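You operate a simulated robot arm through the tools that you are given. There is no shell and no other tool. Be economical: measure what you need, move in short steps, check, and stop when the job is done.

You run a simulated two-armed robot. Do the job below in one go: nothing can be reset, and whatever is moved stays where it is left.

## Task
Put the blue fuse from the drawer table on the rest of the bag sealer and the green fuse on the black panel there. Put the orange sachet on the drawer table away on the top of the sealing table. Any order will do.

Only the result counts: the job must be done as asked and must still hold three seconds after the hand-in. Knocking over, shifting, dropping, spilling or breaking anything else fails it.

## Robot
Two 6-joint arms with two-finger parallel grippers on one trunk, on a base that drives. Base frame: it is fixed to the floor where the robot stands at the start and does not move with it; the origin is under the middle of the robot, x ahead of it, y to its left, z up. Lengths are in m, angles in degrees, forces in N, time in s.
The left shoulder is at the start at [0.06, 0.187, 1.072], the right one opposite. With the tool pointing down near the work surface each hand reaches from about 0.24 to 0.62 m from the robot's upright axis, wherever it stands, measured 20 degrees to its own side. Places, roughly: rest of the bag sealer [4.2, 2, 0.8]; top of the sealing table [4.4, 1.4, 0.8]. Payload 1.57 kg a hand.
Tool frame (each hand has its own): the origin (TCP) lies between the finger pads and is the grasp point; the fingertips stand 0.03 m ahead of it; z points along the fingers, y is the line along which they close. Largest opening 0.11 m; finger width 0.024, thickness 0.012; the body of the gripper, 0.048 by 0.112 m, starts 0.078 m behind the TCP.
Orientation is that of the tool frame in the base frame, as a unit quaternion [w, x, y, z]. With the fingers straight down and closing along the base's y, the tool's x points along the base's -x, its y along +y and its z along -z.

## Interface
- The arms move only by the tool jog_arm. It takes "left_commands", "right_commands" or both (then of equal length, played together; a hand with none holds still); each is a list of rows, each an object (a shift or turn left out is 0, a gripper value left out holds the last) with "delta_pos": the shift along the tool's x, y, z in mm, a list of three; "delta_rot": the turn, a rotation vector about the tool's x, y, z in degrees, a list of three; "gripper": the opening in per cent of the stroke, from 0 (shut) to 100 (fully open). In form: [{"delta_pos": [x, y, z], "delta_rot": [ax, ay, az], "gripper": gripper}, ...]. A call has 1 to 10 rows; each row is the pose to reach, as a shift and turn from the pose commanded when the call began, along the tool's axes at that moment. A row lasts 0.2 s, in which the tool goes at most 0.05 m and 8.6 degrees; a call with a longer step from one row to the next is refused whole, and so is a gripper value outside its range. Where a pose cannot be reached the arm comes as near as it can. A force on the tool above 40 N (or 10 N above the force at the start of the call, whichever is more), or a blocked arm, ends the call early, and 0.2 s more pass. The fingers move at their own pace (about 0.153 m/s each) and stop on an object; they squeeze with about 33 N. The grip force told is the motor's: it shows also when the fingers shut on nothing. Time passes only in rows, and 0.2 s behind the last, so rows that repeat a pose let the fingers close. The reply holds the time, the measured pose of the TCP, the force on the tool along the base axes, the opening and the grip force, in the units named above and with some noise, with the torque about the TCP (base axes, N m) and any sound that the robot's microphone picked up, and new pictures: "show" is both (left out), scene, wrist or none (wrist: the cameras of the hands that moved).
- Cameras (640 x 400 px; columns grow to the right, rows downward): "scene" is now at [0.0053, -0.0085, 1.6]; the picture's right is [-0.15, -0.99, 0.00], its down [-0.86, 0.13, -0.50] and it looks along [0.49, -0.07, -0.87] (base axes); focal length 291 px, centre (320, 200). "left" rides on the left gripper at [0.07, -0.016, -0.141] in its tool frame; the picture's right is [0.23, 0.97, 0.00], its down [-0.86, 0.20, -0.48] and it looks along [-0.47, 0.11, 0.88] (tool axes); focal length 222 px, centre (320, 200). "right" rides on the right gripper at [0.07, 0.016, -0.141] in its tool frame; the picture's right is [-0.23, 0.97, 0.00], its down [-0.86, -0.20, -0.48] and it looks along [-0.47, -0.11, 0.88] (tool axes); focal length 222 px, centre (320, 200). There is no depth. A picture from a camera that has moved, and an enlarged one, comes with that camera's place and axes in the base frame and with its lens.
- slide_trunk(by): slides the trunk up (or, below 0, down) by that many m; the arms and the scene camera ride with it, the base frame stays. It gives what a move gives, with no picture.
- base_move(legs): drives the robot by 1 to 6 legs, each [ahead, left, turn to the left] in m, m and degrees, along the robot's own axes; the way and the turn of a leg run together, so that a leg with both is an arc; at most 1.5 m and 180 degrees a leg. The arms and the cameras ride along, it lands a little off, and it stops where it bumps. It gives what a move gives, and a new picture of the scene camera.
- aim_head(pan, tilt): turns the head with the scene camera to pan (to the left, within 86 degrees either way) and tilt (down, from -29 to 69), counted from straight ahead of the robot. It gives what a move gives, and a new picture of the scene camera.
- enlarge(camera, box): a new picture of the part [left, top, right, bottom] of that camera's present view, enlarged. It takes no simulated time.
- hand_in(): hands the job in; it is judged then, once.

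Go step by step. Nothing tells you exact positions but the pictures and the camera data: compare them with the known pose of the tool, close in by small moves and look again before you grip or let go. The budget is 165 turns and 260 pictures, counting those below and the enlarged ones. Unless the task says otherwise, let go and move clear before handing in, and close with one line.

The tools are called after "Emit:" as name(argument=value, ...) on one line, values as JSON. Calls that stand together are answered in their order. jog_arm: Moves the arms, as the interface text tells. Its arguments: {"type":"object","properties":{"left_commands":{"type":"array"},"right_commands":{"type":"array"},"show":{"type":"string","enum":["both","scene","wrist","none"]}},"required":[]} The other tools are called the same way: slide_trunk (by) slides the trunk up or down; base_move (legs) drives the base; aim_head (pan, tilt) turns the head that bears the scene camera; enlarge (camera, box) takes an enlarged picture of a part of a camera's view; hand_in () hands the job in.

At the start:

```text
t: 0.0
left_ee_pos: [0.4554, 0.1706, 1.0293]
left_ee_rot: [0.0, 0.0, 1.0, 0.0]
left_ft_force: [0.0, -0.1, -0.3]
left_ft_torque: [-0.02, -0.02, 0.0]
left_opening: 0.1101
left_grasp_force: 0.2
right_ee_pos: [0.3653, -0.1767, 1.0138]
right_ee_rot: [0.0, 0.0, 1.0, 0.0]
right_ft_force: [0.5, -0.4, 0.6]
right_ft_torque: [0.02, -0.01, 0.0]
right_opening: 0.11
right_grasp_force: 0.1
trunk travel left (down, up): [-0.7, 0.29]
robot x, y, heading: [0.0005, 0.0003, 0.2]
head pan, tilt: [-8.4, 60.2]
```

scene: 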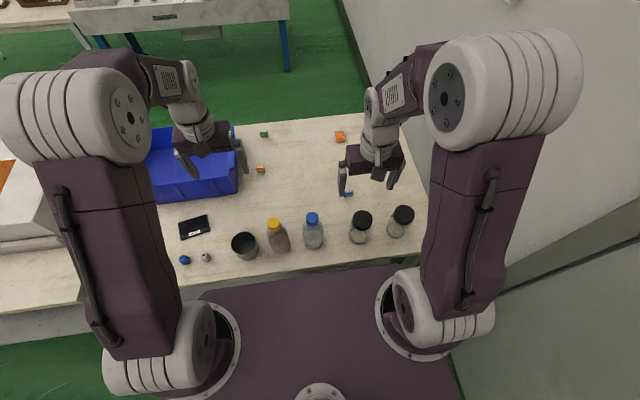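
right: 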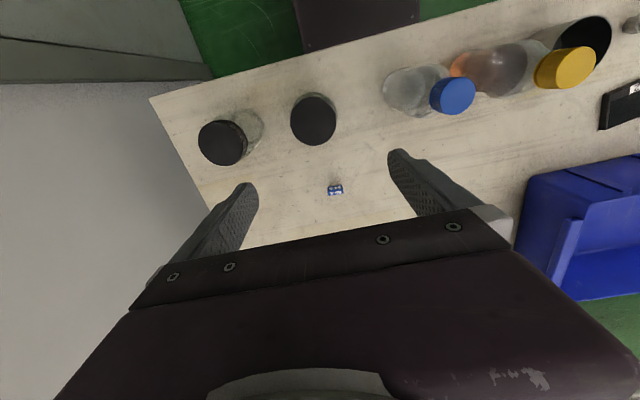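
left: 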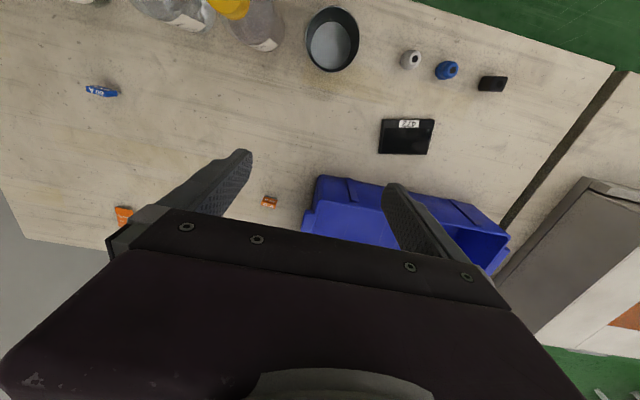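

I see a bench with small items: a blue piece near the right gripper, a green piece, an orange piece and an orange sachet. I'll enlarge to identify them.

Emit:
enlarge(camera="scene", box=[230, 110, 430, 235])

Emit:
enlarge(camera="left", box=[60, 60, 300, 230])

Emit:
enlarge(camera="right", box=[270, 150, 400, 230])

Emit:
aim_head(pan=30, tilt=20)

```text
3.20 times, centred on (330, 172) of scene
camera zoom: at [0.0053, -0.0085, 1.6], right [-0.15, -0.99, 0.0], down [-0.86, 0.13, -0.5], along [0.49, -0.07, -0.87], focal length 930 px, centre (288, 288)
```

zoom: 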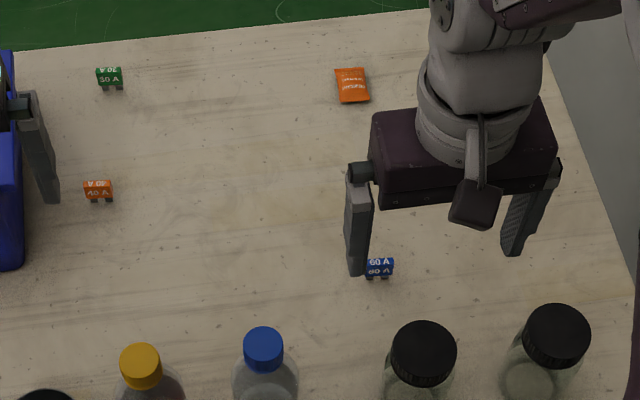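

```text
2.35 times, centred on (180, 145) of left
camera zoom: at [0.3843, 0.1564, 1.1714], right [-0.23, 0.97, 0.0], down [0.86, 0.2, 0.48], along [0.47, 0.11, -0.88], focal length 523 px, centre (649, 329)
```

zoom: 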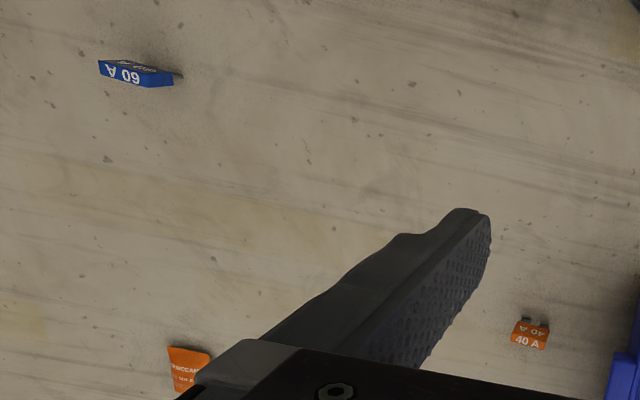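

```text
4.92 times, centred on (335, 190) of right
camera zoom: at [0.2959, -0.1601, 1.1538], right [0.23, 0.97, 0.0], down [0.86, -0.2, 0.48], along [0.47, -0.11, -0.88], focal length 1094 px, centre (246, 249)
```

zoom: 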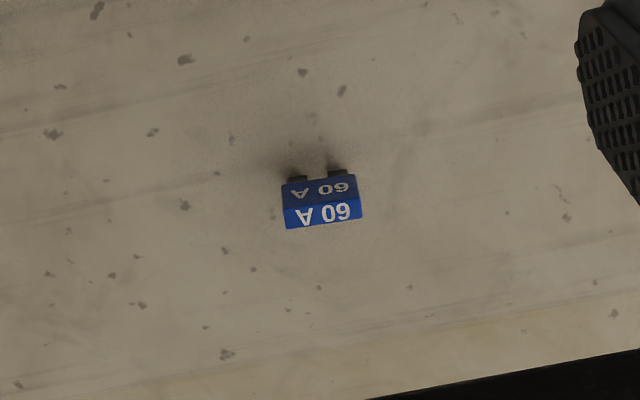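

```text
t: 1.1
left_ee_pos: [0.4535, 0.1705, 1.0303]
left_ee_rot: [0.0, 0.001, 1.0, 0.0]
left_ft_force: [0.1, 0.7, 0.1]
left_ft_torque: [-0.01, 0.01, 0.0]
left_opening: 0.1102
left_grasp_force: 0.1
right_ee_pos: [0.3666, -0.1765, 1.0122]
right_ee_rot: [0.0, 0.0, 1.0, 0.0]
right_ft_force: [-0.4, -0.6, 0.1]
right_ft_torque: [-0.02, -0.01, 0.01]
right_opening: 0.11
right_grasp_force: 0.0
trunk travel left (down, up): [-0.7, 0.29]
robot x, y, heading: [-0.0008, 0.0026, 0.1]
head pan, tilt: [30.0, 20.0]
camera scene: at [0.0203, 0.0476, 1.6583], right [0.5, -0.87, 0.0], down [-0.3, -0.17, -0.94], along [0.81, 0.47, -0.34], focal length 291 px, centre (320, 200)
```

scene: 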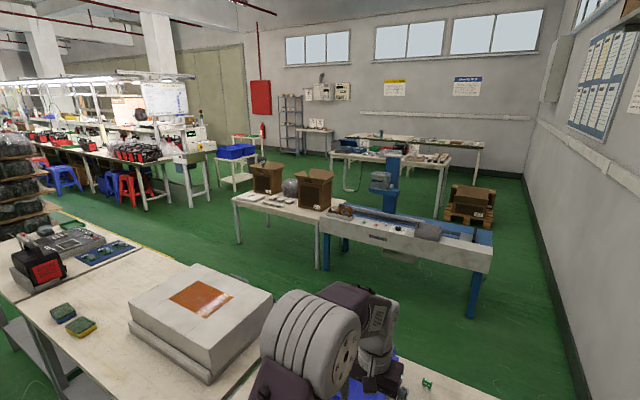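

The fuses (blue 60 A, green 30 A, and orange 40 A, which isn't asked for) and the orange desiccant sachet are on the near table. Now I check the destination area in the distance.

Emit:
enlarge(camera="scene", box=[220, 110, 540, 310])

Emit:
enlarge(camera="scene", box=[310, 115, 470, 215])

```text
2.00 times, centred on (380, 210) of scene
camera zoom: at [0.0203, 0.0476, 1.6583], right [0.5, -0.87, 0.0], down [-0.3, -0.17, -0.94], along [0.81, 0.47, -0.34], focal length 582 px, centre (200, 180)
```

zoom: 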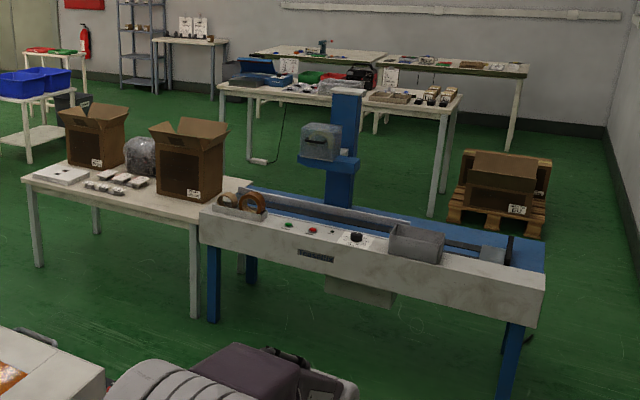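

```text
4.00 times, centred on (390, 165) of scene
camera zoom: at [0.0203, 0.0476, 1.6583], right [0.5, -0.87, 0.0], down [-0.3, -0.17, -0.94], along [0.81, 0.47, -0.34], focal length 1163 px, centre (40, 340)
```

zoom: 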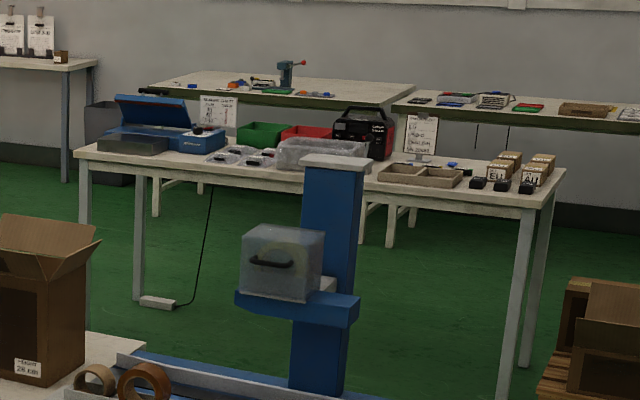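

Destination: the far table with the blue bag sealer. First I check the front clearance of the base with the near table.

Emit:
aim_head(pan=0, tilt=69)

Emit:
aim_head(pan=-60, tilt=55)

```text
t: 2.2
left_ee_pos: [0.4535, 0.1718, 1.0289]
left_ee_rot: [0.0, 0.0, 1.0, 0.001]
left_ft_force: [0.4, 0.3, 0.5]
left_ft_torque: [-0.01, 0.01, -0.03]
left_opening: 0.1101
left_grasp_force: 0.1
right_ee_pos: [0.3658, -0.1774, 1.0128]
right_ee_rot: [0.0, -0.001, 1.0, -0.001]
right_ft_force: [-0.3, -0.7, 0.1]
right_ft_torque: [0.0, -0.01, 0.03]
right_opening: 0.11
right_grasp_force: 0.0
trunk travel left (down, up): [-0.7, 0.29]
robot x, y, heading: [0.0013, -0.0003, 0.1]
head pan, tilt: [0.0, 68.8]
camera scene: at [-0.0043, 0.0012, 1.5909], right [0.0, -1.0, 0.0], down [-0.93, 0.0, -0.36], along [0.36, 0.0, -0.93], focal length 291 px, centre (320, 200)
```

scene: 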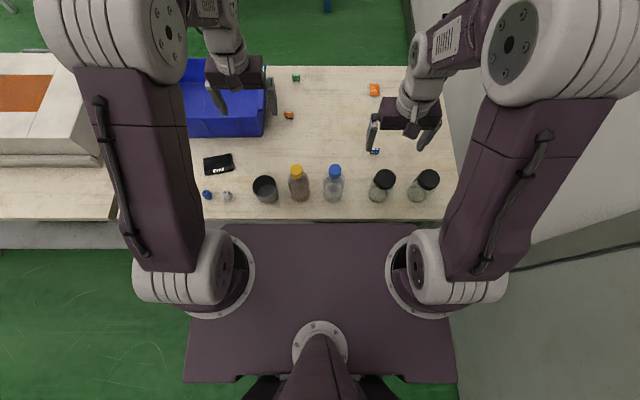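

```text
t: 3.5
left_ee_pos: [0.4554, 0.1712, 1.0296]
left_ee_rot: [0.0, 0.0, 1.0, 0.0]
left_ft_force: [0.1, 0.8, -0.3]
left_ft_torque: [-0.03, 0.0, 0.02]
left_opening: 0.1105
left_grasp_force: 0.0
right_ee_pos: [0.365, -0.1773, 1.0126]
right_ee_rot: [0.0, -0.001, 1.0, 0.0]
right_ft_force: [-0.6, 0.4, 0.3]
right_ft_torque: [0.01, 0.0, 0.03]
right_opening: 0.1101
right_grasp_force: 0.0
trunk travel left (down, up): [-0.7, 0.29]
robot x, y, heading: [-0.0016, 0.0014, -0.1]
head pan, tilt: [-60.0, 55.0]
camera scene: at [-0.0242, -0.0612, 1.6062], right [-0.87, -0.5, 0.0], down [-0.41, 0.71, -0.57], along [0.29, -0.5, -0.82], focal length 291 px, centre (320, 200)
```

scene: 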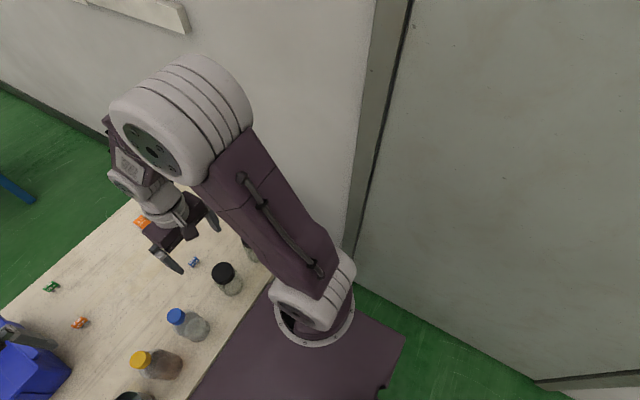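

The blue fuse stands at about (0.486, -0.174). I move the right hand above it first.

Emit:
jog_arm(right_commands=[{"delta_pos": [-40, 1, 0]}, {"delta_pos": [-80, 2, 0]}, {"delta_pos": [-120, 3, 0]}, {"delta_pos": [-120, 3, 45]}, {"delta_pos": [-120, 3, 90]}, {"delta_pos": [-120, 3, 130]}, {"delta_pos": [-120, 3, 130]}], show="wrist")

Emit:
enlarge(camera="right", box=[240, 100, 440, 225])

```text
t: 5.1
left_ee_pos: [0.4544, 0.1714, 1.0298]
left_ee_rot: [0.0, 0.001, 1.0, 0.0]
left_ft_force: [0.0, 0.2, 0.0]
left_ft_torque: [-0.02, 0.01, 0.03]
left_opening: 0.11
left_grasp_force: 0.0
right_ee_pos: [0.4848, -0.174, 0.8816]
right_ee_rot: [0.0, -0.001, 1.0, 0.0]
right_ft_force: [-0.1, 0.2, 0.1]
right_ft_torque: [-0.05, 0.0, 0.0]
right_opening: 0.11
right_grasp_force: 0.1
trunk travel left (down, up): [-0.7, 0.29]
robot x, y, heading: [-0.0008, -0.0003, 0.4]
head pan, tilt: [-60.0, 55.0]
camera right: at [0.4156, -0.1569, 1.0227], right [0.23, 0.97, 0.0], down [0.85, -0.2, 0.48], along [0.47, -0.11, -0.88], focal length 222 px, centre (320, 200)
```

right: 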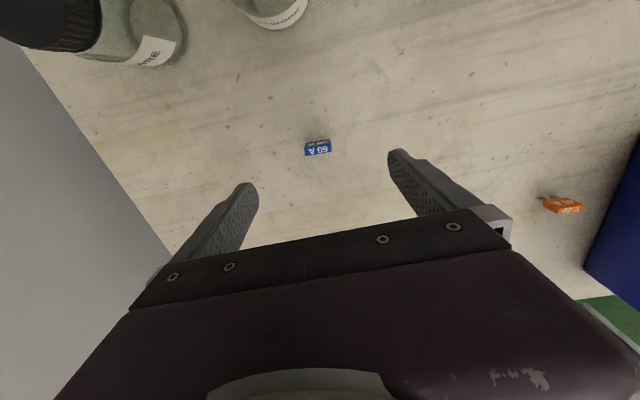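

```text
3.20 times, centred on (340, 162) of right
camera zoom: at [0.4156, -0.1569, 1.0227], right [0.23, 0.97, 0.0], down [0.85, -0.2, 0.48], along [0.47, -0.11, -0.88], focal length 711 px, centre (256, 320)
```

zoom: 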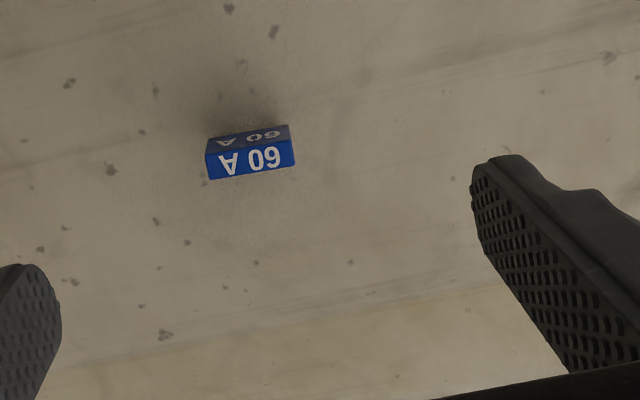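

The fuse is centred beneath the hand with its long axis along y, so I descend and grip its ends.

Emit:
jog_arm(right_commands=[{"delta_pos": [2, 0, 45], "gripper": 60}, {"delta_pos": [2, 0, 75], "gripper": 60}, {"delta_pos": [2, 0, 86], "gripper": 60}, {"delta_pos": [2, 0, 86], "gripper": 20}, {"delta_pos": [2, 0, 86], "gripper": 0}, {"delta_pos": [2, 0, 86], "gripper": 0}, {"delta_pos": [2, 0, 86], "gripper": 0}], show="wrist")

```text
t: 6.7
left_ee_pos: [0.4547, 0.1713, 1.0303]
left_ee_rot: [-0.001, 0.0, 1.0, 0.0]
left_ft_force: [0.2, 0.1, -0.3]
left_ft_torque: [0.0, -0.01, -0.01]
left_opening: 0.1098
left_grasp_force: 0.1
right_ee_pos: [0.4843, -0.1737, 0.7961]
right_ee_rot: [0.0, -0.001, 1.0, 0.0]
right_ft_force: [0.4, -0.5, -0.2]
right_ft_torque: [-0.01, 0.01, 0.06]
right_opening: 0.0268
right_grasp_force: 33.5
trunk travel left (down, up): [-0.7, 0.29]
robot x, y, heading: [0.0026, -0.002, -0.1]
head pan, tilt: [-60.0, 55.0]
camera right: at [0.4138, -0.1573, 0.9373], right [0.23, 0.97, 0.0], down [0.86, -0.2, 0.48], along [0.47, -0.11, -0.88], focal length 222 px, centre (320, 200)
```

right: 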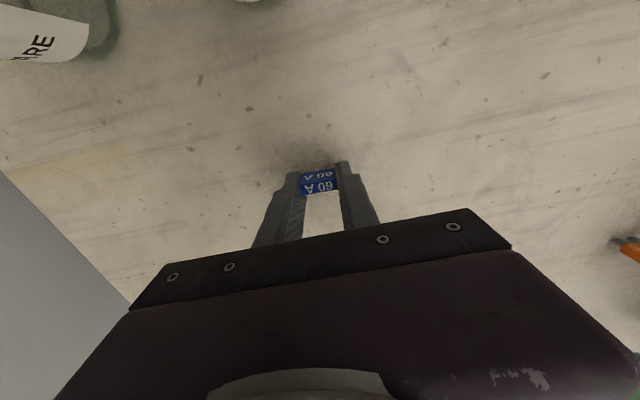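

Blue fuse gripped (27 mm). I lift and bring both hands back for travel.

Emit:
jog_arm(right_commands=[{"delta_pos": [0, 0, -40]}, {"delta_pos": [0, 0, -90]}, {"delta_pos": [0, 0, -140]}, {"delta_pos": [0, 0, -190]}, {"delta_pos": [0, 0, -240]}, {"delta_pos": [45, 0, -260]}, {"delta_pos": [90, 0, -270]}, {"delta_pos": [130, 0, -270]}, {"delta_pos": [160, 0, -270]}, {"delta_pos": [160, 0, -270]}], left_commands=[{"delta_pos": [0, 0, 0]}, {"delta_pos": [0, 0, -10]}, {"delta_pos": [0, 0, -20]}, {"delta_pos": [20, 0, -30]}, {"delta_pos": [40, 0, -40]}, {"delta_pos": [60, 0, -40]}, {"delta_pos": [80, 0, -40]}, {"delta_pos": [100, 0, -40]}, {"delta_pos": [120, 0, -40]}, {"delta_pos": [130, 0, -40]}], show="none")

Emit:
aim_head(pan=60, tilt=35)

Emit:
enlarge(camera="right", box=[240, 130, 400, 230])

```text
t: 8.9
left_ee_pos: [0.326, 0.1709, 1.0694]
left_ee_rot: [0.0, 0.001, 1.0, 0.001]
left_ft_force: [-0.1, 0.8, 0.3]
left_ft_torque: [-0.02, 0.01, 0.02]
left_opening: 0.1101
left_grasp_force: 0.0
right_ee_pos: [0.3243, -0.1743, 1.0659]
right_ee_rot: [0.0, 0.0, 1.0, 0.001]
right_ft_force: [0.7, -0.2, -0.5]
right_ft_torque: [0.04, 0.0, -0.03]
right_opening: 0.0265
right_grasp_force: 33.3
trunk travel left (down, up): [-0.7, 0.29]
robot x, y, heading: [-0.0016, 0.0026, -0.1]
head pan, tilt: [-60.0, 55.0]
```

```text
t: 10.9
left_ee_pos: [0.3244, 0.171, 1.0688]
left_ee_rot: [0.0, 0.0, 1.0, 0.001]
left_ft_force: [-0.1, 0.4, -0.7]
left_ft_torque: [0.01, -0.03, -0.01]
left_opening: 0.1098
left_grasp_force: 0.0
right_ee_pos: [0.3246, -0.1735, 1.0665]
right_ee_rot: [0.001, 0.0, 1.0, -0.001]
right_ft_force: [0.6, -0.1, 0.3]
right_ft_torque: [-0.02, 0.01, 0.01]
right_opening: 0.0265
right_grasp_force: 33.0
trunk travel left (down, up): [-0.7, 0.29]
robot x, y, heading: [-0.0002, 0.0008, -0.1]
head pan, tilt: [60.0, 35.0]
camera scene: at [-0.0164, 0.0774, 1.6345], right [0.87, -0.5, 0.0], down [-0.29, -0.5, -0.82], along [0.41, 0.71, -0.57], focal length 291 px, centre (320, 200)
```

scene: 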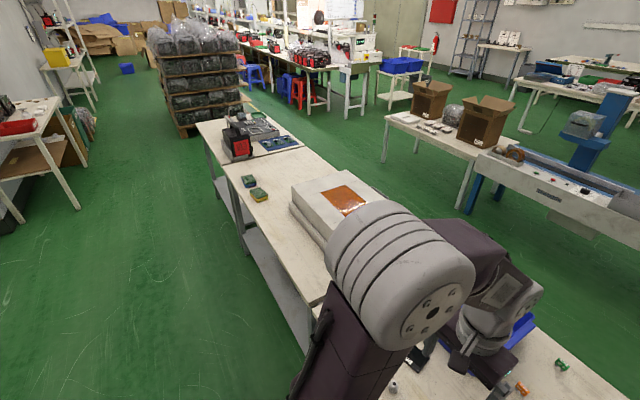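

```text
4.00 times, centred on (320, 180) of right
camera zoom: at [0.254, -0.1577, 1.2082], right [0.23, 0.97, 0.0], down [0.86, -0.2, 0.48], along [0.47, -0.11, -0.88], focal length 888 px, centre (320, 280)
```

zoom: 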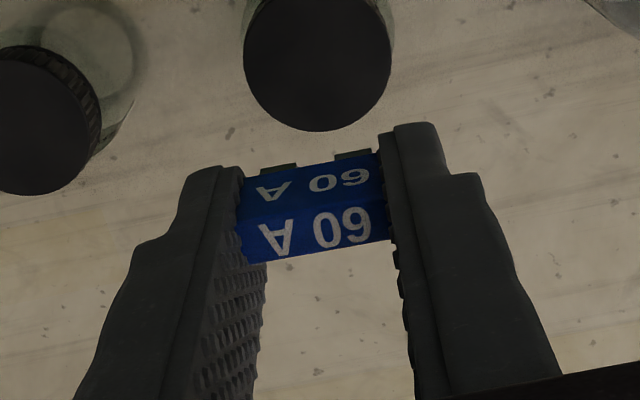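

The fuse is held well. The tables run left to y≈2.7, so I raise the trunk, back off and go round the left end to reach the far side of the table.

Emit:
slide_trunk(by=0.15)

Emit:
base_move(legs=[[-0.3, 0, 0], [0, 1.2, 0]])

```text
t: 12.7
left_ee_pos: [0.3243, 0.1708, 1.2195]
left_ee_rot: [0.0, 0.0, 1.0, 0.0]
left_ft_force: [-0.2, 0.4, -0.2]
left_ft_torque: [0.02, -0.02, -0.04]
left_opening: 0.1099
left_grasp_force: 0.1
right_ee_pos: [0.3228, -0.1745, 1.2177]
right_ee_rot: [0.0, 0.0, 1.0, 0.0]
right_ft_force: [-0.5, 0.7, -1.0]
right_ft_torque: [-0.01, -0.01, 0.0]
right_opening: 0.0266
right_grasp_force: 33.3
trunk travel left (down, up): [-0.85, 0.14]
robot x, y, heading: [-0.0005, -0.0025, 0.2]
head pan, tilt: [60.0, 35.0]
```

```text
t: 20.4
left_ee_pos: [0.0223, 1.371, 1.2195]
left_ee_rot: [0.0, 0.0, 1.0, 0.0]
left_ft_force: [-0.7, 0.9, -0.1]
left_ft_torque: [0.04, 0.01, -0.01]
left_opening: 0.11
left_grasp_force: 0.1
right_ee_pos: [0.0229, 1.0265, 1.2178]
right_ee_rot: [-0.001, 0.001, 1.0, 0.0]
right_ft_force: [-0.3, 0.1, 0.3]
right_ft_torque: [0.0, 0.02, -0.04]
right_opening: 0.0265
right_grasp_force: 33.2
trunk travel left (down, up): [-0.85, 0.14]
robot x, y, heading: [-0.2997, 1.2016, -0.0]
head pan, tilt: [60.0, 35.0]
camera scene: at [-0.318, 1.2776, 1.7845], right [0.87, -0.5, 0.0], down [-0.29, -0.5, -0.82], along [0.41, 0.71, -0.57], focal length 291 px, centre (320, 200)
```

scene: 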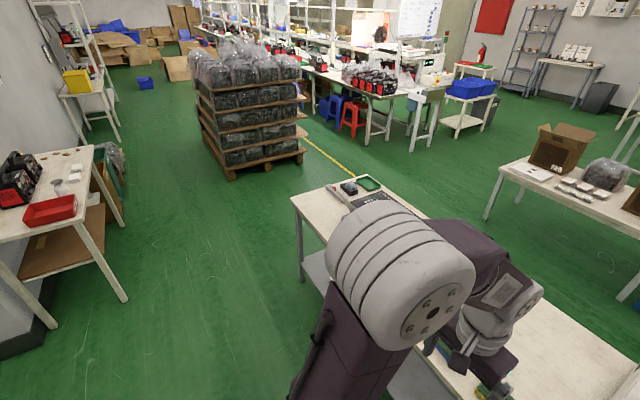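

The way around the table end (y≈2.67) is clear, with the pallet starting at y≈4.4. I drive along y≈3.5, turn round and look.

Emit:
base_move(legs=[[0, 1.15, 0], [0, 1.15, 0], [1.5, 0, 0], [0, 0, 180]])

Emit:
aim_head(pan=60, tilt=40)

```text
t: 46.2
left_ee_pos: [0.8745, 3.3368, 1.2194]
left_ee_rot: [0.0, 1.0, -0.008, 0.0]
left_ft_force: [0.0, 0.2, 0.0]
left_ft_torque: [0.0, 0.02, 0.03]
left_opening: 0.1099
left_grasp_force: 0.0
right_ee_pos: [0.8819, 3.6822, 1.2162]
right_ee_rot: [-0.001, 1.0, -0.009, 0.0]
right_ft_force: [0.0, -0.1, 0.6]
right_ft_torque: [-0.01, -0.02, 0.0]
right_opening: 0.0265
right_grasp_force: 32.6
trunk travel left (down, up): [-0.85, 0.14]
robot x, y, heading: [1.2047, 3.4994, 179.0]
head pan, tilt: [60.0, 35.0]
camera scene: at [1.2171, 3.4267, 1.7845], right [-0.86, 0.51, 0.0], down [0.3, 0.49, -0.82], along [-0.42, -0.7, -0.57], focal length 291 px, centre (320, 200)
```

scene: 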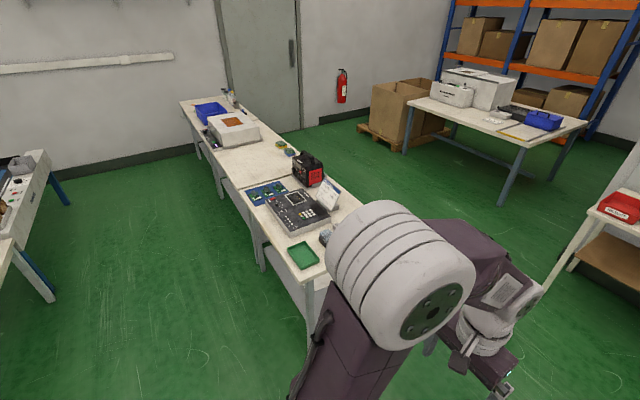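

```text
t: 46.8
left_ee_pos: [0.8762, 3.3362, 1.2182]
left_ee_rot: [0.0, 1.0, -0.009, 0.001]
left_ft_force: [0.7, -0.4, -0.1]
left_ft_torque: [-0.03, 0.0, -0.01]
left_opening: 0.1101
left_grasp_force: 0.1
right_ee_pos: [0.8816, 3.6807, 1.217]
right_ee_rot: [0.001, 1.0, -0.008, 0.0]
right_ft_force: [0.4, -0.2, -0.4]
right_ft_torque: [0.0, -0.01, -0.02]
right_opening: 0.0263
right_grasp_force: 33.0
trunk travel left (down, up): [-0.85, 0.14]
robot x, y, heading: [1.2038, 3.5052, 178.9]
head pan, tilt: [60.0, 40.0]
camera scene: at [1.2186, 3.4293, 1.777], right [-0.86, 0.51, 0.0], down [0.33, 0.55, -0.77], along [-0.39, -0.66, -0.64], focal length 291 px, centre (320, 200)
```

scene: 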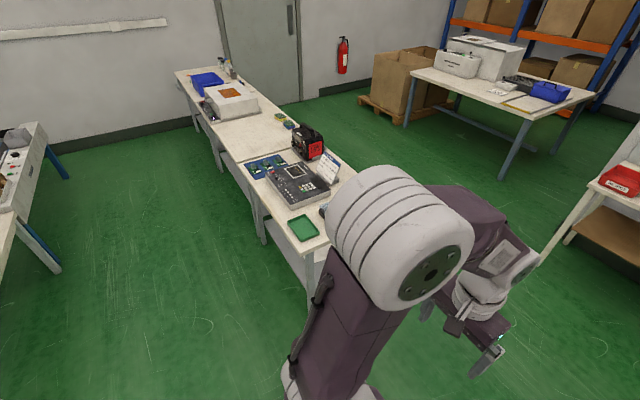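

Heading 178.9° at (1.20, 3.50). I straighten and strafe down the corridor between the two table rows.

Emit:
base_move(legs=[[0, 0, 1.1], [0, 1.2, 0], [0, 0.9, 0]])

```text
t: 57.6
left_ee_pos: [0.8887, 1.2347, 1.2197]
left_ee_rot: [0.0, 1.0, 0.005, 0.0]
left_ft_force: [-0.3, -0.7, -0.7]
left_ft_torque: [0.0, 0.01, -0.02]
left_opening: 0.1098
left_grasp_force: 0.2
right_ee_pos: [0.8863, 1.5805, 1.2172]
right_ee_rot: [0.0, 1.0, 0.004, 0.0]
right_ft_force: [0.6, -0.3, 0.2]
right_ft_torque: [0.0, -0.02, -0.02]
right_opening: 0.0264
right_grasp_force: 33.7
trunk travel left (down, up): [-0.85, 0.14]
robot x, y, heading: [1.2119, 1.4089, -179.5]
head pan, tilt: [60.0, 40.0]
camera scene: at [1.2299, 1.3371, 1.777], right [-0.87, 0.49, 0.0], down [0.32, 0.56, -0.77], along [-0.38, -0.67, -0.64], focal length 291 px, centre (320, 200)
```

scene: 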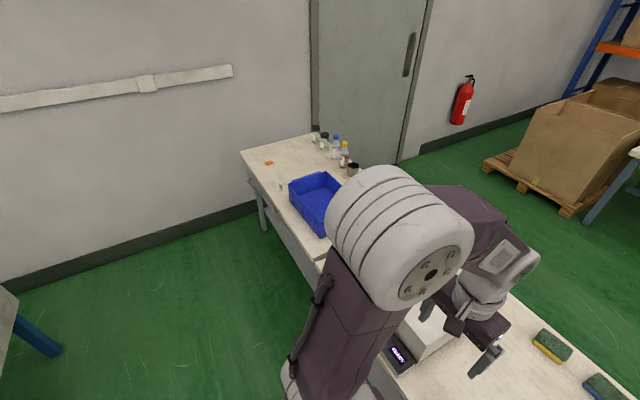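

Next I drive so the left hand comes over the green fuse (≈0.787, 0.09).

Emit:
base_move(legs=[[0, 0, -0.5], [0, 1.13, 0]])

Emit:
aim_head(pan=15, tilt=62)

```text
t: 63.7
left_ee_pos: [0.8807, 0.1036, 1.2197]
left_ee_rot: [0.001, 1.0, -0.005, 0.0]
left_ft_force: [-0.2, 0.3, 0.4]
left_ft_torque: [-0.03, 0.01, 0.01]
left_opening: 0.1101
left_grasp_force: 0.0
right_ee_pos: [0.8845, 0.4481, 1.2166]
right_ee_rot: [0.0, 1.0, -0.005, 0.0]
right_ft_force: [-0.4, 0.0, -0.6]
right_ft_torque: [-0.01, -0.02, -0.01]
right_opening: 0.0264
right_grasp_force: 33.0
trunk travel left (down, up): [-0.85, 0.14]
robot x, y, heading: [1.205, 0.2684, 179.3]
head pan, tilt: [60.0, 40.0]
camera scene: at [1.2234, 0.1989, 1.777], right [-0.86, 0.51, 0.0], down [0.33, 0.55, -0.77], along [-0.39, -0.66, -0.64], focal length 291 px, centre (320, 200)
```

scene: 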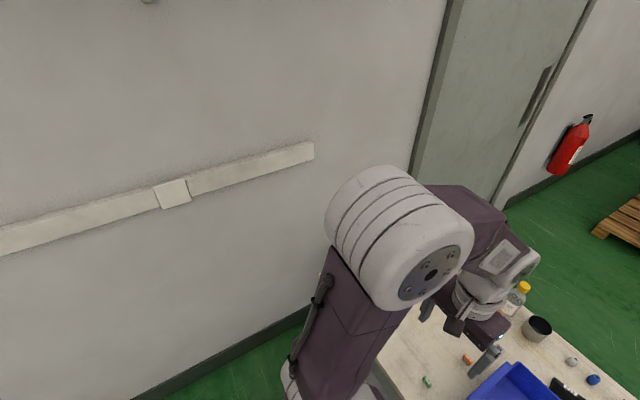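

```text
t: 64.8
left_ee_pos: [0.8807, 0.1027, 1.2191]
left_ee_rot: [0.0, 1.0, -0.005, 0.001]
left_ft_force: [0.6, 0.7, 0.3]
left_ft_torque: [0.01, 0.0, -0.04]
left_opening: 0.11
left_grasp_force: 0.0
right_ee_pos: [0.8857, 0.4487, 1.2177]
right_ee_rot: [0.0, 1.0, -0.006, 0.0]
right_ft_force: [0.3, 0.3, -0.2]
right_ft_torque: [-0.01, -0.04, 0.02]
right_opening: 0.0265
right_grasp_force: 33.0
trunk travel left (down, up): [-0.85, 0.14]
robot x, y, heading: [1.2063, 0.2722, 179.3]
head pan, tilt: [15.0, 62.0]
camera scene: at [1.2043, 0.2552, 1.7479], right [-0.25, 0.97, 0.0], down [0.85, 0.22, -0.47], along [-0.45, -0.12, -0.88], focal length 291 px, centre (320, 200)
```

scene: 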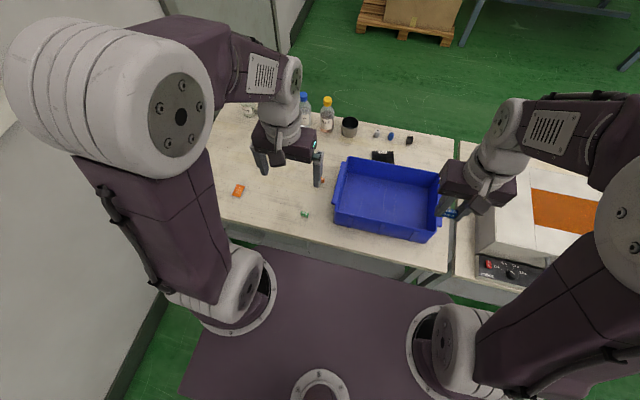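

Green fuse at about (0.777, 0.084). I lower the trunk back and bring the left hand above it.

Emit:
slide_trunk(by=-0.15)

Emit:
jog_arm(left_commands=[{"delta_pos": [-40, 6, 0]}, {"delta_pos": [-80, 12, 0]}, {"delta_pos": [-102, 18, 30]}, {"delta_pos": [-102, 18, 75]}, {"delta_pos": [-102, 18, 120]}, {"delta_pos": [-102, 18, 165]}, {"delta_pos": [-102, 18, 185]}, {"delta_pos": [-102, 18, 185]}], show="wrist")

Emit:
enlarge(camera="left", box=[220, 100, 420, 225])

```text
t: 66.6
left_ee_pos: [0.8801, 0.1038, 1.0693]
left_ee_rot: [0.0, 1.0, -0.005, 0.0]
left_ft_force: [0.5, 0.1, -0.1]
left_ft_torque: [-0.01, -0.01, -0.02]
left_opening: 0.11
left_grasp_force: 0.1
right_ee_pos: [0.8852, 0.4471, 1.0662]
right_ee_rot: [0.0, 1.0, -0.004, 0.001]
right_ft_force: [0.1, 0.3, -0.9]
right_ft_torque: [0.01, -0.01, 0.0]
right_opening: 0.0262
right_grasp_force: 33.1
trunk travel left (down, up): [-0.7, 0.29]
robot x, y, heading: [1.2062, 0.2694, 179.3]
head pan, tilt: [15.0, 62.0]
```

```text
t: 68.4
left_ee_pos: [0.779, 0.0851, 0.8849]
left_ee_rot: [-0.001, 1.0, -0.005, 0.0]
left_ft_force: [0.6, -1.1, 0.7]
left_ft_torque: [-0.02, -0.03, 0.01]
left_opening: 0.1102
left_grasp_force: 0.0
right_ee_pos: [0.8855, 0.4485, 1.0672]
right_ee_rot: [0.0, 1.0, -0.005, 0.0]
right_ft_force: [0.7, 0.2, -1.4]
right_ft_torque: [-0.02, 0.01, -0.02]
right_opening: 0.0266
right_grasp_force: 33.1
trunk travel left (down, up): [-0.7, 0.29]
robot x, y, heading: [1.2072, 0.2702, 179.5]
head pan, tilt: [15.0, 62.0]
camera left: at [0.8477, 0.1024, 1.0258], right [0.22, -0.98, 0.0], down [-0.86, -0.19, 0.48], along [-0.47, -0.1, -0.88], focal length 222 px, centre (320, 200)
```

left: 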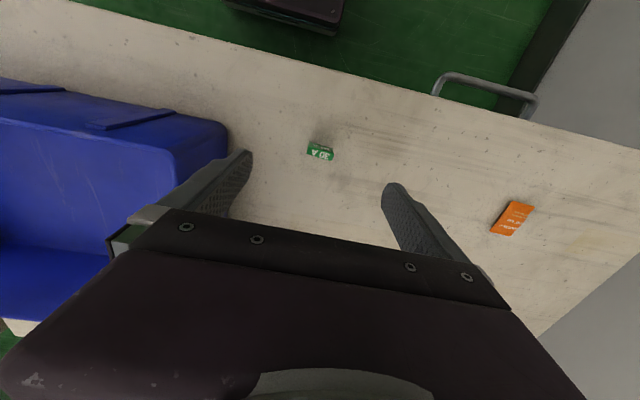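

```text
3.20 times, centred on (320, 162) of left
camera zoom: at [0.8477, 0.1024, 1.0258], right [0.22, -0.98, 0.0], down [-0.86, -0.19, 0.48], along [-0.47, -0.1, -0.88], focal length 711 px, centre (320, 320)
```

zoom: 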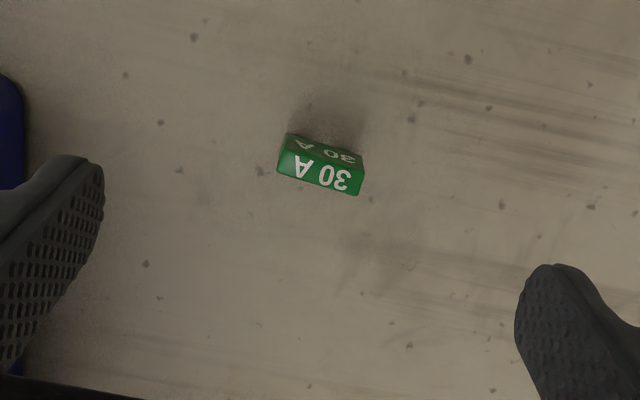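

The fuse is almost centred, aligned with y. I narrow the fingers, descend and grip.

Emit:
jog_arm(left_commands=[{"delta_pos": [-3, -2, 0], "gripper": 60}, {"delta_pos": [-3, -2, 45], "gripper": 60}, {"delta_pos": [-3, -2, 75], "gripper": 60}, {"delta_pos": [-3, -2, 89], "gripper": 60}, {"delta_pos": [-3, -2, 89], "gripper": 20}, {"delta_pos": [-3, -2, 89], "gripper": 0}, {"delta_pos": [-3, -2, 89], "gripper": 0}, {"delta_pos": [-3, -2, 89], "gripper": 0}], show="wrist")

```text
t: 70.2
left_ee_pos: [0.7757, 0.0868, 0.7955]
left_ee_rot: [0.001, 1.0, -0.006, 0.0]
left_ft_force: [-0.7, 0.2, -0.7]
left_ft_torque: [-0.01, 0.01, 0.0]
left_opening: 0.0265
left_grasp_force: 32.2
right_ee_pos: [0.8844, 0.4472, 1.0666]
right_ee_rot: [-0.001, 1.0, -0.005, -0.001]
right_ft_force: [-0.1, -0.7, -0.6]
right_ft_torque: [0.03, 0.01, -0.02]
right_opening: 0.0268
right_grasp_force: 32.7
trunk travel left (down, up): [-0.7, 0.29]
robot x, y, heading: [1.2101, 0.2703, 179.4]
head pan, tilt: [15.0, 62.0]
camera left: at [0.845, 0.1034, 0.9371], right [0.22, -0.98, 0.0], down [-0.86, -0.19, 0.48], along [-0.47, -0.1, -0.88], focal length 222 px, centre (320, 200)
```

left: 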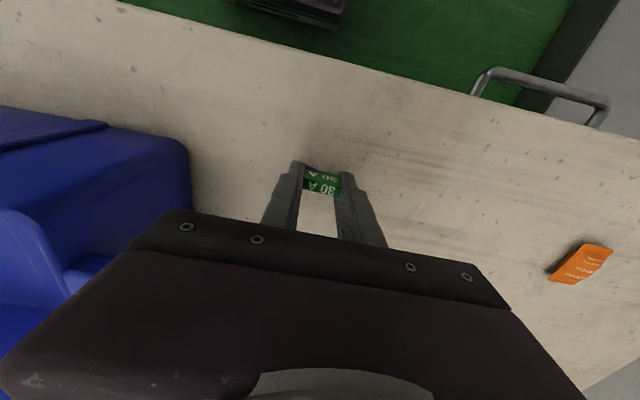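

Green fuse gripped. I lift, retract, raise the trunk and head for the far table.

Emit:
jog_arm(left_commands=[{"delta_pos": [0, 0, -45]}, {"delta_pos": [0, 0, -90]}, {"delta_pos": [0, 0, -135]}, {"delta_pos": [0, 0, -180]}, {"delta_pos": [0, 0, -225]}, {"delta_pos": [30, 0, -260]}, {"delta_pos": [70, 0, -270]}, {"delta_pos": [100, 0, -270]}, {"delta_pos": [100, 0, -270]}], show="wrist")

Emit:
slide_trunk(by=0.15)

Emit:
aim_head(pan=0, tilt=30)

Emit:
base_move(legs=[[0, 0, 0.5], [0, -1.5, 0], [0, -1.5, 0], [0, 0, 180]])

```text
t: 72.2
left_ee_pos: [0.8747, 0.0863, 1.0666]
left_ee_rot: [0.0, 1.0, -0.005, 0.0]
left_ft_force: [0.0, 0.3, 0.2]
left_ft_torque: [-0.02, 0.0, 0.02]
left_opening: 0.0264
left_grasp_force: 33.4
right_ee_pos: [0.8851, 0.4479, 1.0656]
right_ee_rot: [0.0, 1.0, -0.006, 0.0]
right_ft_force: [-0.6, 0.0, 1.1]
right_ft_torque: [0.04, 0.0, 0.01]
right_opening: 0.0264
right_grasp_force: 33.3
trunk travel left (down, up): [-0.7, 0.29]
robot x, y, heading: [1.2057, 0.2711, 179.3]
head pan, tilt: [15.0, 62.0]
camera left: at [0.9442, 0.1034, 1.2073], right [0.22, -0.98, 0.0], down [-0.86, -0.19, 0.48], along [-0.47, -0.1, -0.88], focal length 222 px, centre (320, 200)
```

left: 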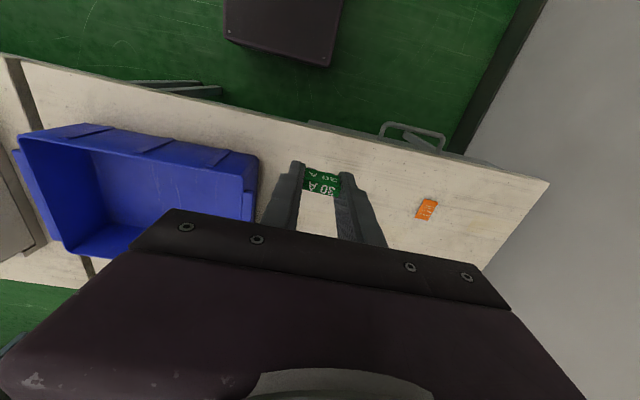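

```text
t: 73.9
left_ee_pos: [0.875, 0.086, 1.2162]
left_ee_rot: [0.0, 1.0, -0.005, 0.0]
left_ft_force: [-1.0, 0.3, -0.6]
left_ft_torque: [-0.01, 0.0, 0.0]
left_opening: 0.0265
left_grasp_force: 33.2
right_ee_pos: [0.8851, 0.4472, 1.2167]
right_ee_rot: [0.0, 1.0, -0.005, 0.0]
right_ft_force: [-0.8, 0.2, -0.6]
right_ft_torque: [0.01, 0.0, -0.02]
right_opening: 0.0262
right_grasp_force: 32.5
trunk travel left (down, up): [-0.85, 0.14]
robot x, y, heading: [1.2063, 0.2744, 179.4]
head pan, tilt: [15.0, 62.0]
```

```text
t: 74.9
left_ee_pos: [0.8754, 0.0866, 1.2145]
left_ee_rot: [0.0, 1.0, -0.005, -0.001]
left_ft_force: [-0.6, 1.1, -0.4]
left_ft_torque: [0.01, 0.02, -0.02]
left_opening: 0.0267
left_grasp_force: 33.1
right_ee_pos: [0.8852, 0.4477, 1.2171]
right_ee_rot: [0.0, 1.0, -0.006, 0.0]
right_ft_force: [0.3, -0.1, -1.0]
right_ft_torque: [-0.03, -0.02, -0.01]
right_opening: 0.0268
right_grasp_force: 33.4
trunk travel left (down, up): [-0.85, 0.14]
robot x, y, heading: [1.2057, 0.2697, 179.4]
head pan, tilt: [0.0, 30.0]
camera scene: at [1.1763, 0.2719, 1.7922], right [0.01, 1.0, 0.0], down [0.5, 0.0, -0.87], along [-0.87, 0.01, -0.5], focal length 291 px, centre (320, 200)
```

scene: 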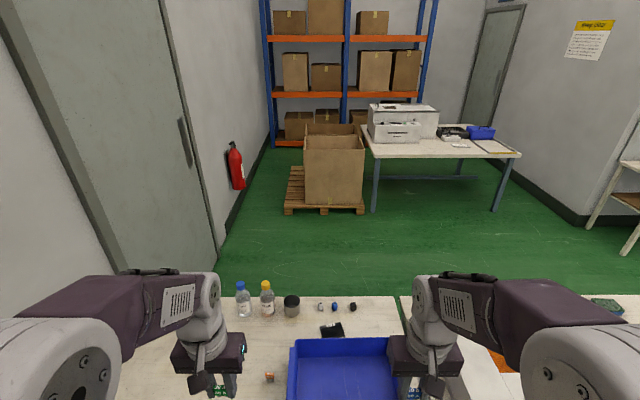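

```text
t: 96.9
left_ee_pos: [1.568, 3.4458, 1.2167]
left_ee_rot: [-0.001, 0.013, 1.0, 0.0]
left_ft_force: [0.2, -1.2, -0.2]
left_ft_torque: [0.0, 0.01, 0.01]
left_opening: 0.0267
left_grasp_force: 33.6
right_ee_pos: [1.5513, 3.0859, 1.2173]
right_ee_rot: [0.0, 0.012, 1.0, 0.0]
right_ft_force: [-0.1, 0.2, 0.1]
right_ft_torque: [0.02, 0.01, 0.0]
right_opening: 0.0265
right_grasp_force: 32.6
trunk travel left (down, up): [-0.85, 0.14]
robot x, y, heading: [1.2315, 3.2702, -1.6]
head pan, tilt: [0.0, 30.0]
camera scene: at [1.2623, 3.2685, 1.7923], right [-0.03, -1.0, 0.0], down [-0.5, 0.01, -0.87], along [0.87, -0.02, -0.5], focal length 291 px, centre (320, 200)
```

scene: 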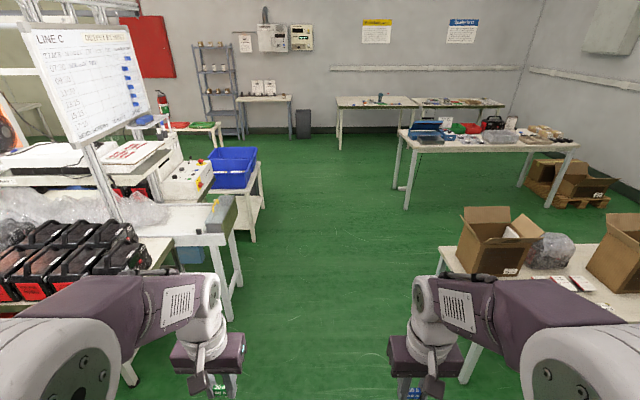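

The lane ahead is clear. I straighten, move to y≈3.15, go forward past the carton table, then right towards the sealer.

Emit:
base_move(legs=[[0, 0, 1.6], [0, -0.1, 0], [1.4, 0, 0], [0.6, 0, 0], [0, -1.05, 0]])

```text
t: 113.0
left_ee_pos: [3.5692, 2.3117, 1.2155]
left_ee_rot: [-0.001, 0.005, 1.0, 0.0]
left_ft_force: [0.7, 0.1, 0.3]
left_ft_torque: [-0.01, 0.03, -0.03]
left_opening: 0.0266
left_grasp_force: 32.7
right_ee_pos: [3.5586, 1.9502, 1.2158]
right_ee_rot: [0.0, 0.004, 1.0, 0.0]
right_ft_force: [-0.2, 0.1, -0.1]
right_ft_torque: [-0.04, -0.02, 0.02]
right_opening: 0.0265
right_grasp_force: 32.8
trunk travel left (down, up): [-0.85, 0.14]
robot x, y, heading: [3.234, 2.1258, -0.6]
head pan, tilt: [0.0, 30.0]
camera scene: at [3.2664, 2.1285, 1.7923], right [-0.01, -1.0, 0.0], down [-0.5, 0.0, -0.87], along [0.87, -0.01, -0.5], focal length 291 px, centre (320, 200)
```

scene: 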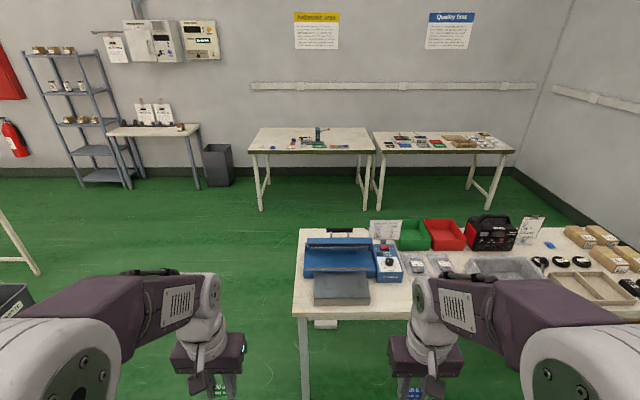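

The bag sealer is at the table's left end with a grey tray (rest) in front. Zooming in.

Emit:
enlarge(camera="scene", box=[285, 215, 445, 315])

Emit:
enlarge(camera="scene", box=[440, 205, 640, 330])

```text
4.00 times, centred on (365, 265) of scene
camera zoom: at [3.2664, 2.1285, 1.7923], right [-0.01, -1.0, 0.0], down [-0.5, 0.0, -0.87], along [0.87, -0.01, -0.5], focal length 1163 px, centre (140, -60)
```

zoom: 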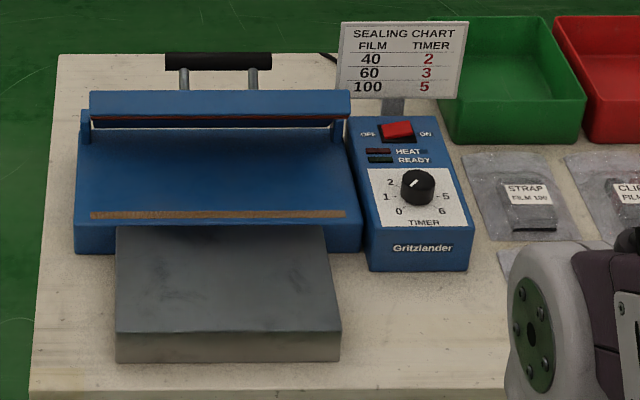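

```text
3.20 times, centred on (540, 268) of scene
camera zoom: at [3.2664, 2.1285, 1.7923], right [-0.01, -1.0, 0.0], down [-0.5, 0.0, -0.87], along [0.87, -0.01, -0.5], focal length 930 px, centre (-384, -16)
```

zoom: 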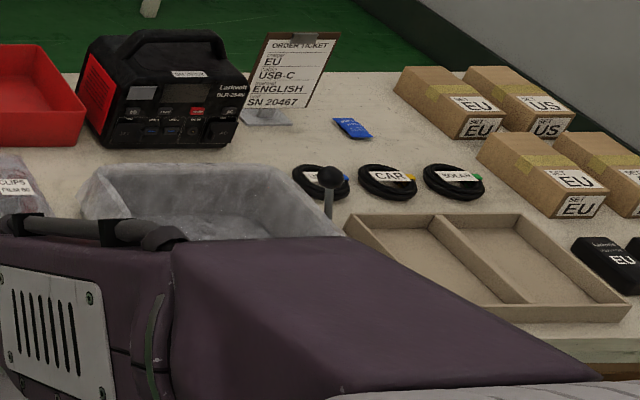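

I see no black panel at the sealer; the only flat black panel was on the drawer table, so the green fuse most likely goes there. First I place the blue fuse on the rest (≈4.21, 2.02, top z≈0.814).

Emit:
base_move(legs=[[0, 0.07, 0.6], [0.48, 0, 0]])

Emit:
aim_head(pan=-10, tilt=55)

```text
t: 116.5
left_ee_pos: [4.0487, 2.3851, 1.2162]
left_ee_rot: [0.001, 0.001, 1.0, 0.0]
left_ft_force: [-0.4, -0.4, 0.3]
left_ft_torque: [-0.02, 0.02, -0.01]
left_opening: 0.0265
left_grasp_force: 33.3
right_ee_pos: [4.0427, 2.0232, 1.2171]
right_ee_rot: [0.001, -0.001, 1.0, 0.0]
right_ft_force: [0.3, 0.2, -0.5]
right_ft_torque: [0.0, -0.03, -0.02]
right_opening: 0.0264
right_grasp_force: 32.5
trunk travel left (down, up): [-0.85, 0.14]
robot x, y, heading: [3.7206, 2.1955, 0.1]
head pan, tilt: [0.0, 30.0]
camera scene: at [3.7469, 2.1979, 1.7923], right [0.0, -1.0, 0.0], down [-0.5, 0.0, -0.87], along [0.87, 0.0, -0.5], focal length 291 px, centre (320, 200)
```

scene: 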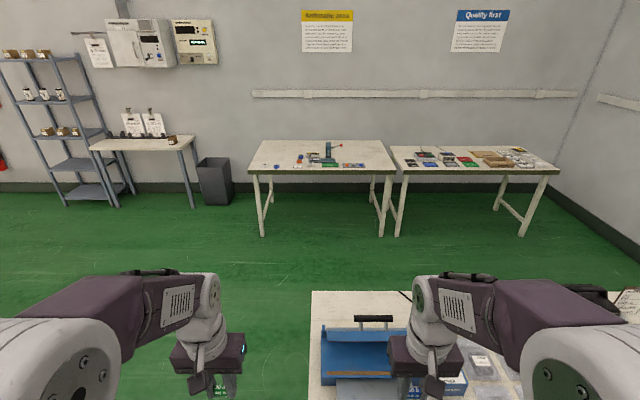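

```text
t: 117.4
left_ee_pos: [4.0491, 2.3845, 1.2148]
left_ee_rot: [0.001, 0.0, 1.0, 0.0]
left_ft_force: [0.0, 0.0, 0.2]
left_ft_torque: [-0.01, 0.03, 0.01]
left_opening: 0.0267
left_grasp_force: 33.0
right_ee_pos: [4.0439, 2.0239, 1.2173]
right_ee_rot: [0.0, 0.0, 1.0, 0.0]
right_ft_force: [-0.4, 0.8, 0.0]
right_ft_torque: [0.03, 0.03, 0.02]
right_opening: 0.0265
right_grasp_force: 32.7
trunk travel left (down, up): [-0.85, 0.14]
robot x, y, heading: [3.7174, 2.1962, -0.1]
head pan, tilt: [-10.0, 55.0]
camera scene: at [3.7307, 2.1859, 1.7563], right [-0.17, -0.99, 0.0], down [-0.81, 0.14, -0.57], along [0.57, -0.1, -0.82], focal length 291 px, centre (320, 200)
```

scene: 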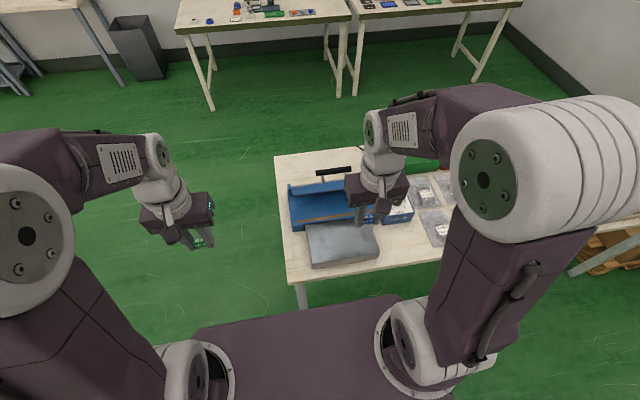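

The rest's centre is confirmed at (4.20, 2.02). I lower the trunk and move the right hand above it.

Emit:
slide_trunk(by=-0.15)

Emit:
jog_arm(right_commands=[{"delta_pos": [-45, 0, 0]}, {"delta_pos": [-90, 0, 0]}, {"delta_pos": [-135, 0, 0]}, {"delta_pos": [-146, 0, 40]}, {"delta_pos": [-146, 0, 85]}, {"delta_pos": [-146, 0, 130]}, {"delta_pos": [-146, 0, 170]}, {"delta_pos": [-146, 0, 170]}])

```text
t: 119.1
left_ee_pos: [4.0484, 2.3848, 1.0654]
left_ee_rot: [-0.001, 0.0, 1.0, 0.0]
left_ft_force: [-0.1, -0.3, 0.3]
left_ft_torque: [-0.02, -0.01, -0.02]
left_opening: 0.0264
left_grasp_force: 32.8
right_ee_pos: [4.0425, 2.0234, 1.0682]
right_ee_rot: [-0.001, -0.001, 1.0, 0.001]
right_ft_force: [-0.3, 0.3, 0.2]
right_ft_torque: [-0.02, -0.02, 0.0]
right_opening: 0.0264
right_grasp_force: 33.4
trunk travel left (down, up): [-0.7, 0.29]
robot x, y, heading: [3.7183, 2.1958, -0.0]
head pan, tilt: [-10.0, 55.0]
```

```text
t: 120.9
left_ee_pos: [4.0496, 2.386, 1.0663]
left_ee_rot: [0.0, 0.0, 1.0, 0.0]
left_ft_force: [-0.7, 0.0, 0.8]
left_ft_torque: [0.02, 0.0, -0.02]
left_opening: 0.0265
left_grasp_force: 33.1
right_ee_pos: [4.1884, 2.0245, 0.8982]
right_ee_rot: [0.001, -0.001, 1.0, 0.0]
right_ft_force: [0.4, 0.0, -0.2]
right_ft_torque: [0.02, 0.0, -0.03]
right_opening: 0.0265
right_grasp_force: 33.0
trunk travel left (down, up): [-0.7, 0.29]
robot x, y, heading: [3.7178, 2.1965, 0.2]
head pan, tilt: [-10.0, 55.0]
camera scene: at [3.7291, 2.1859, 1.6063], right [-0.17, -0.98, 0.0], down [-0.81, 0.14, -0.57], along [0.57, -0.1, -0.82], focal length 291 px, centre (320, 200)
camera right: at [4.1182, 2.0405, 1.0384], right [0.23, 0.97, 0.0], down [0.85, -0.2, 0.48], along [0.47, -0.11, -0.88], focal length 222 px, centre (320, 200)
```

scene: 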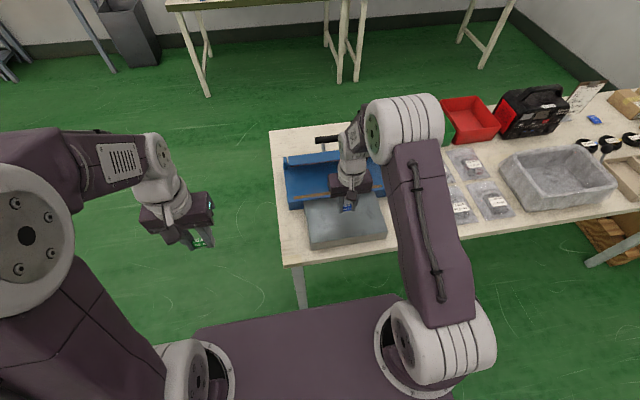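
right: 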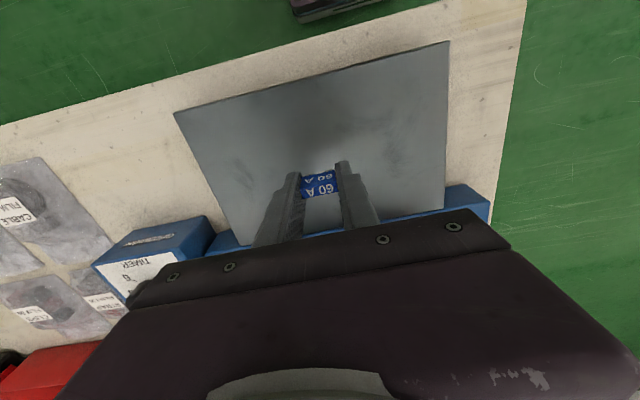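

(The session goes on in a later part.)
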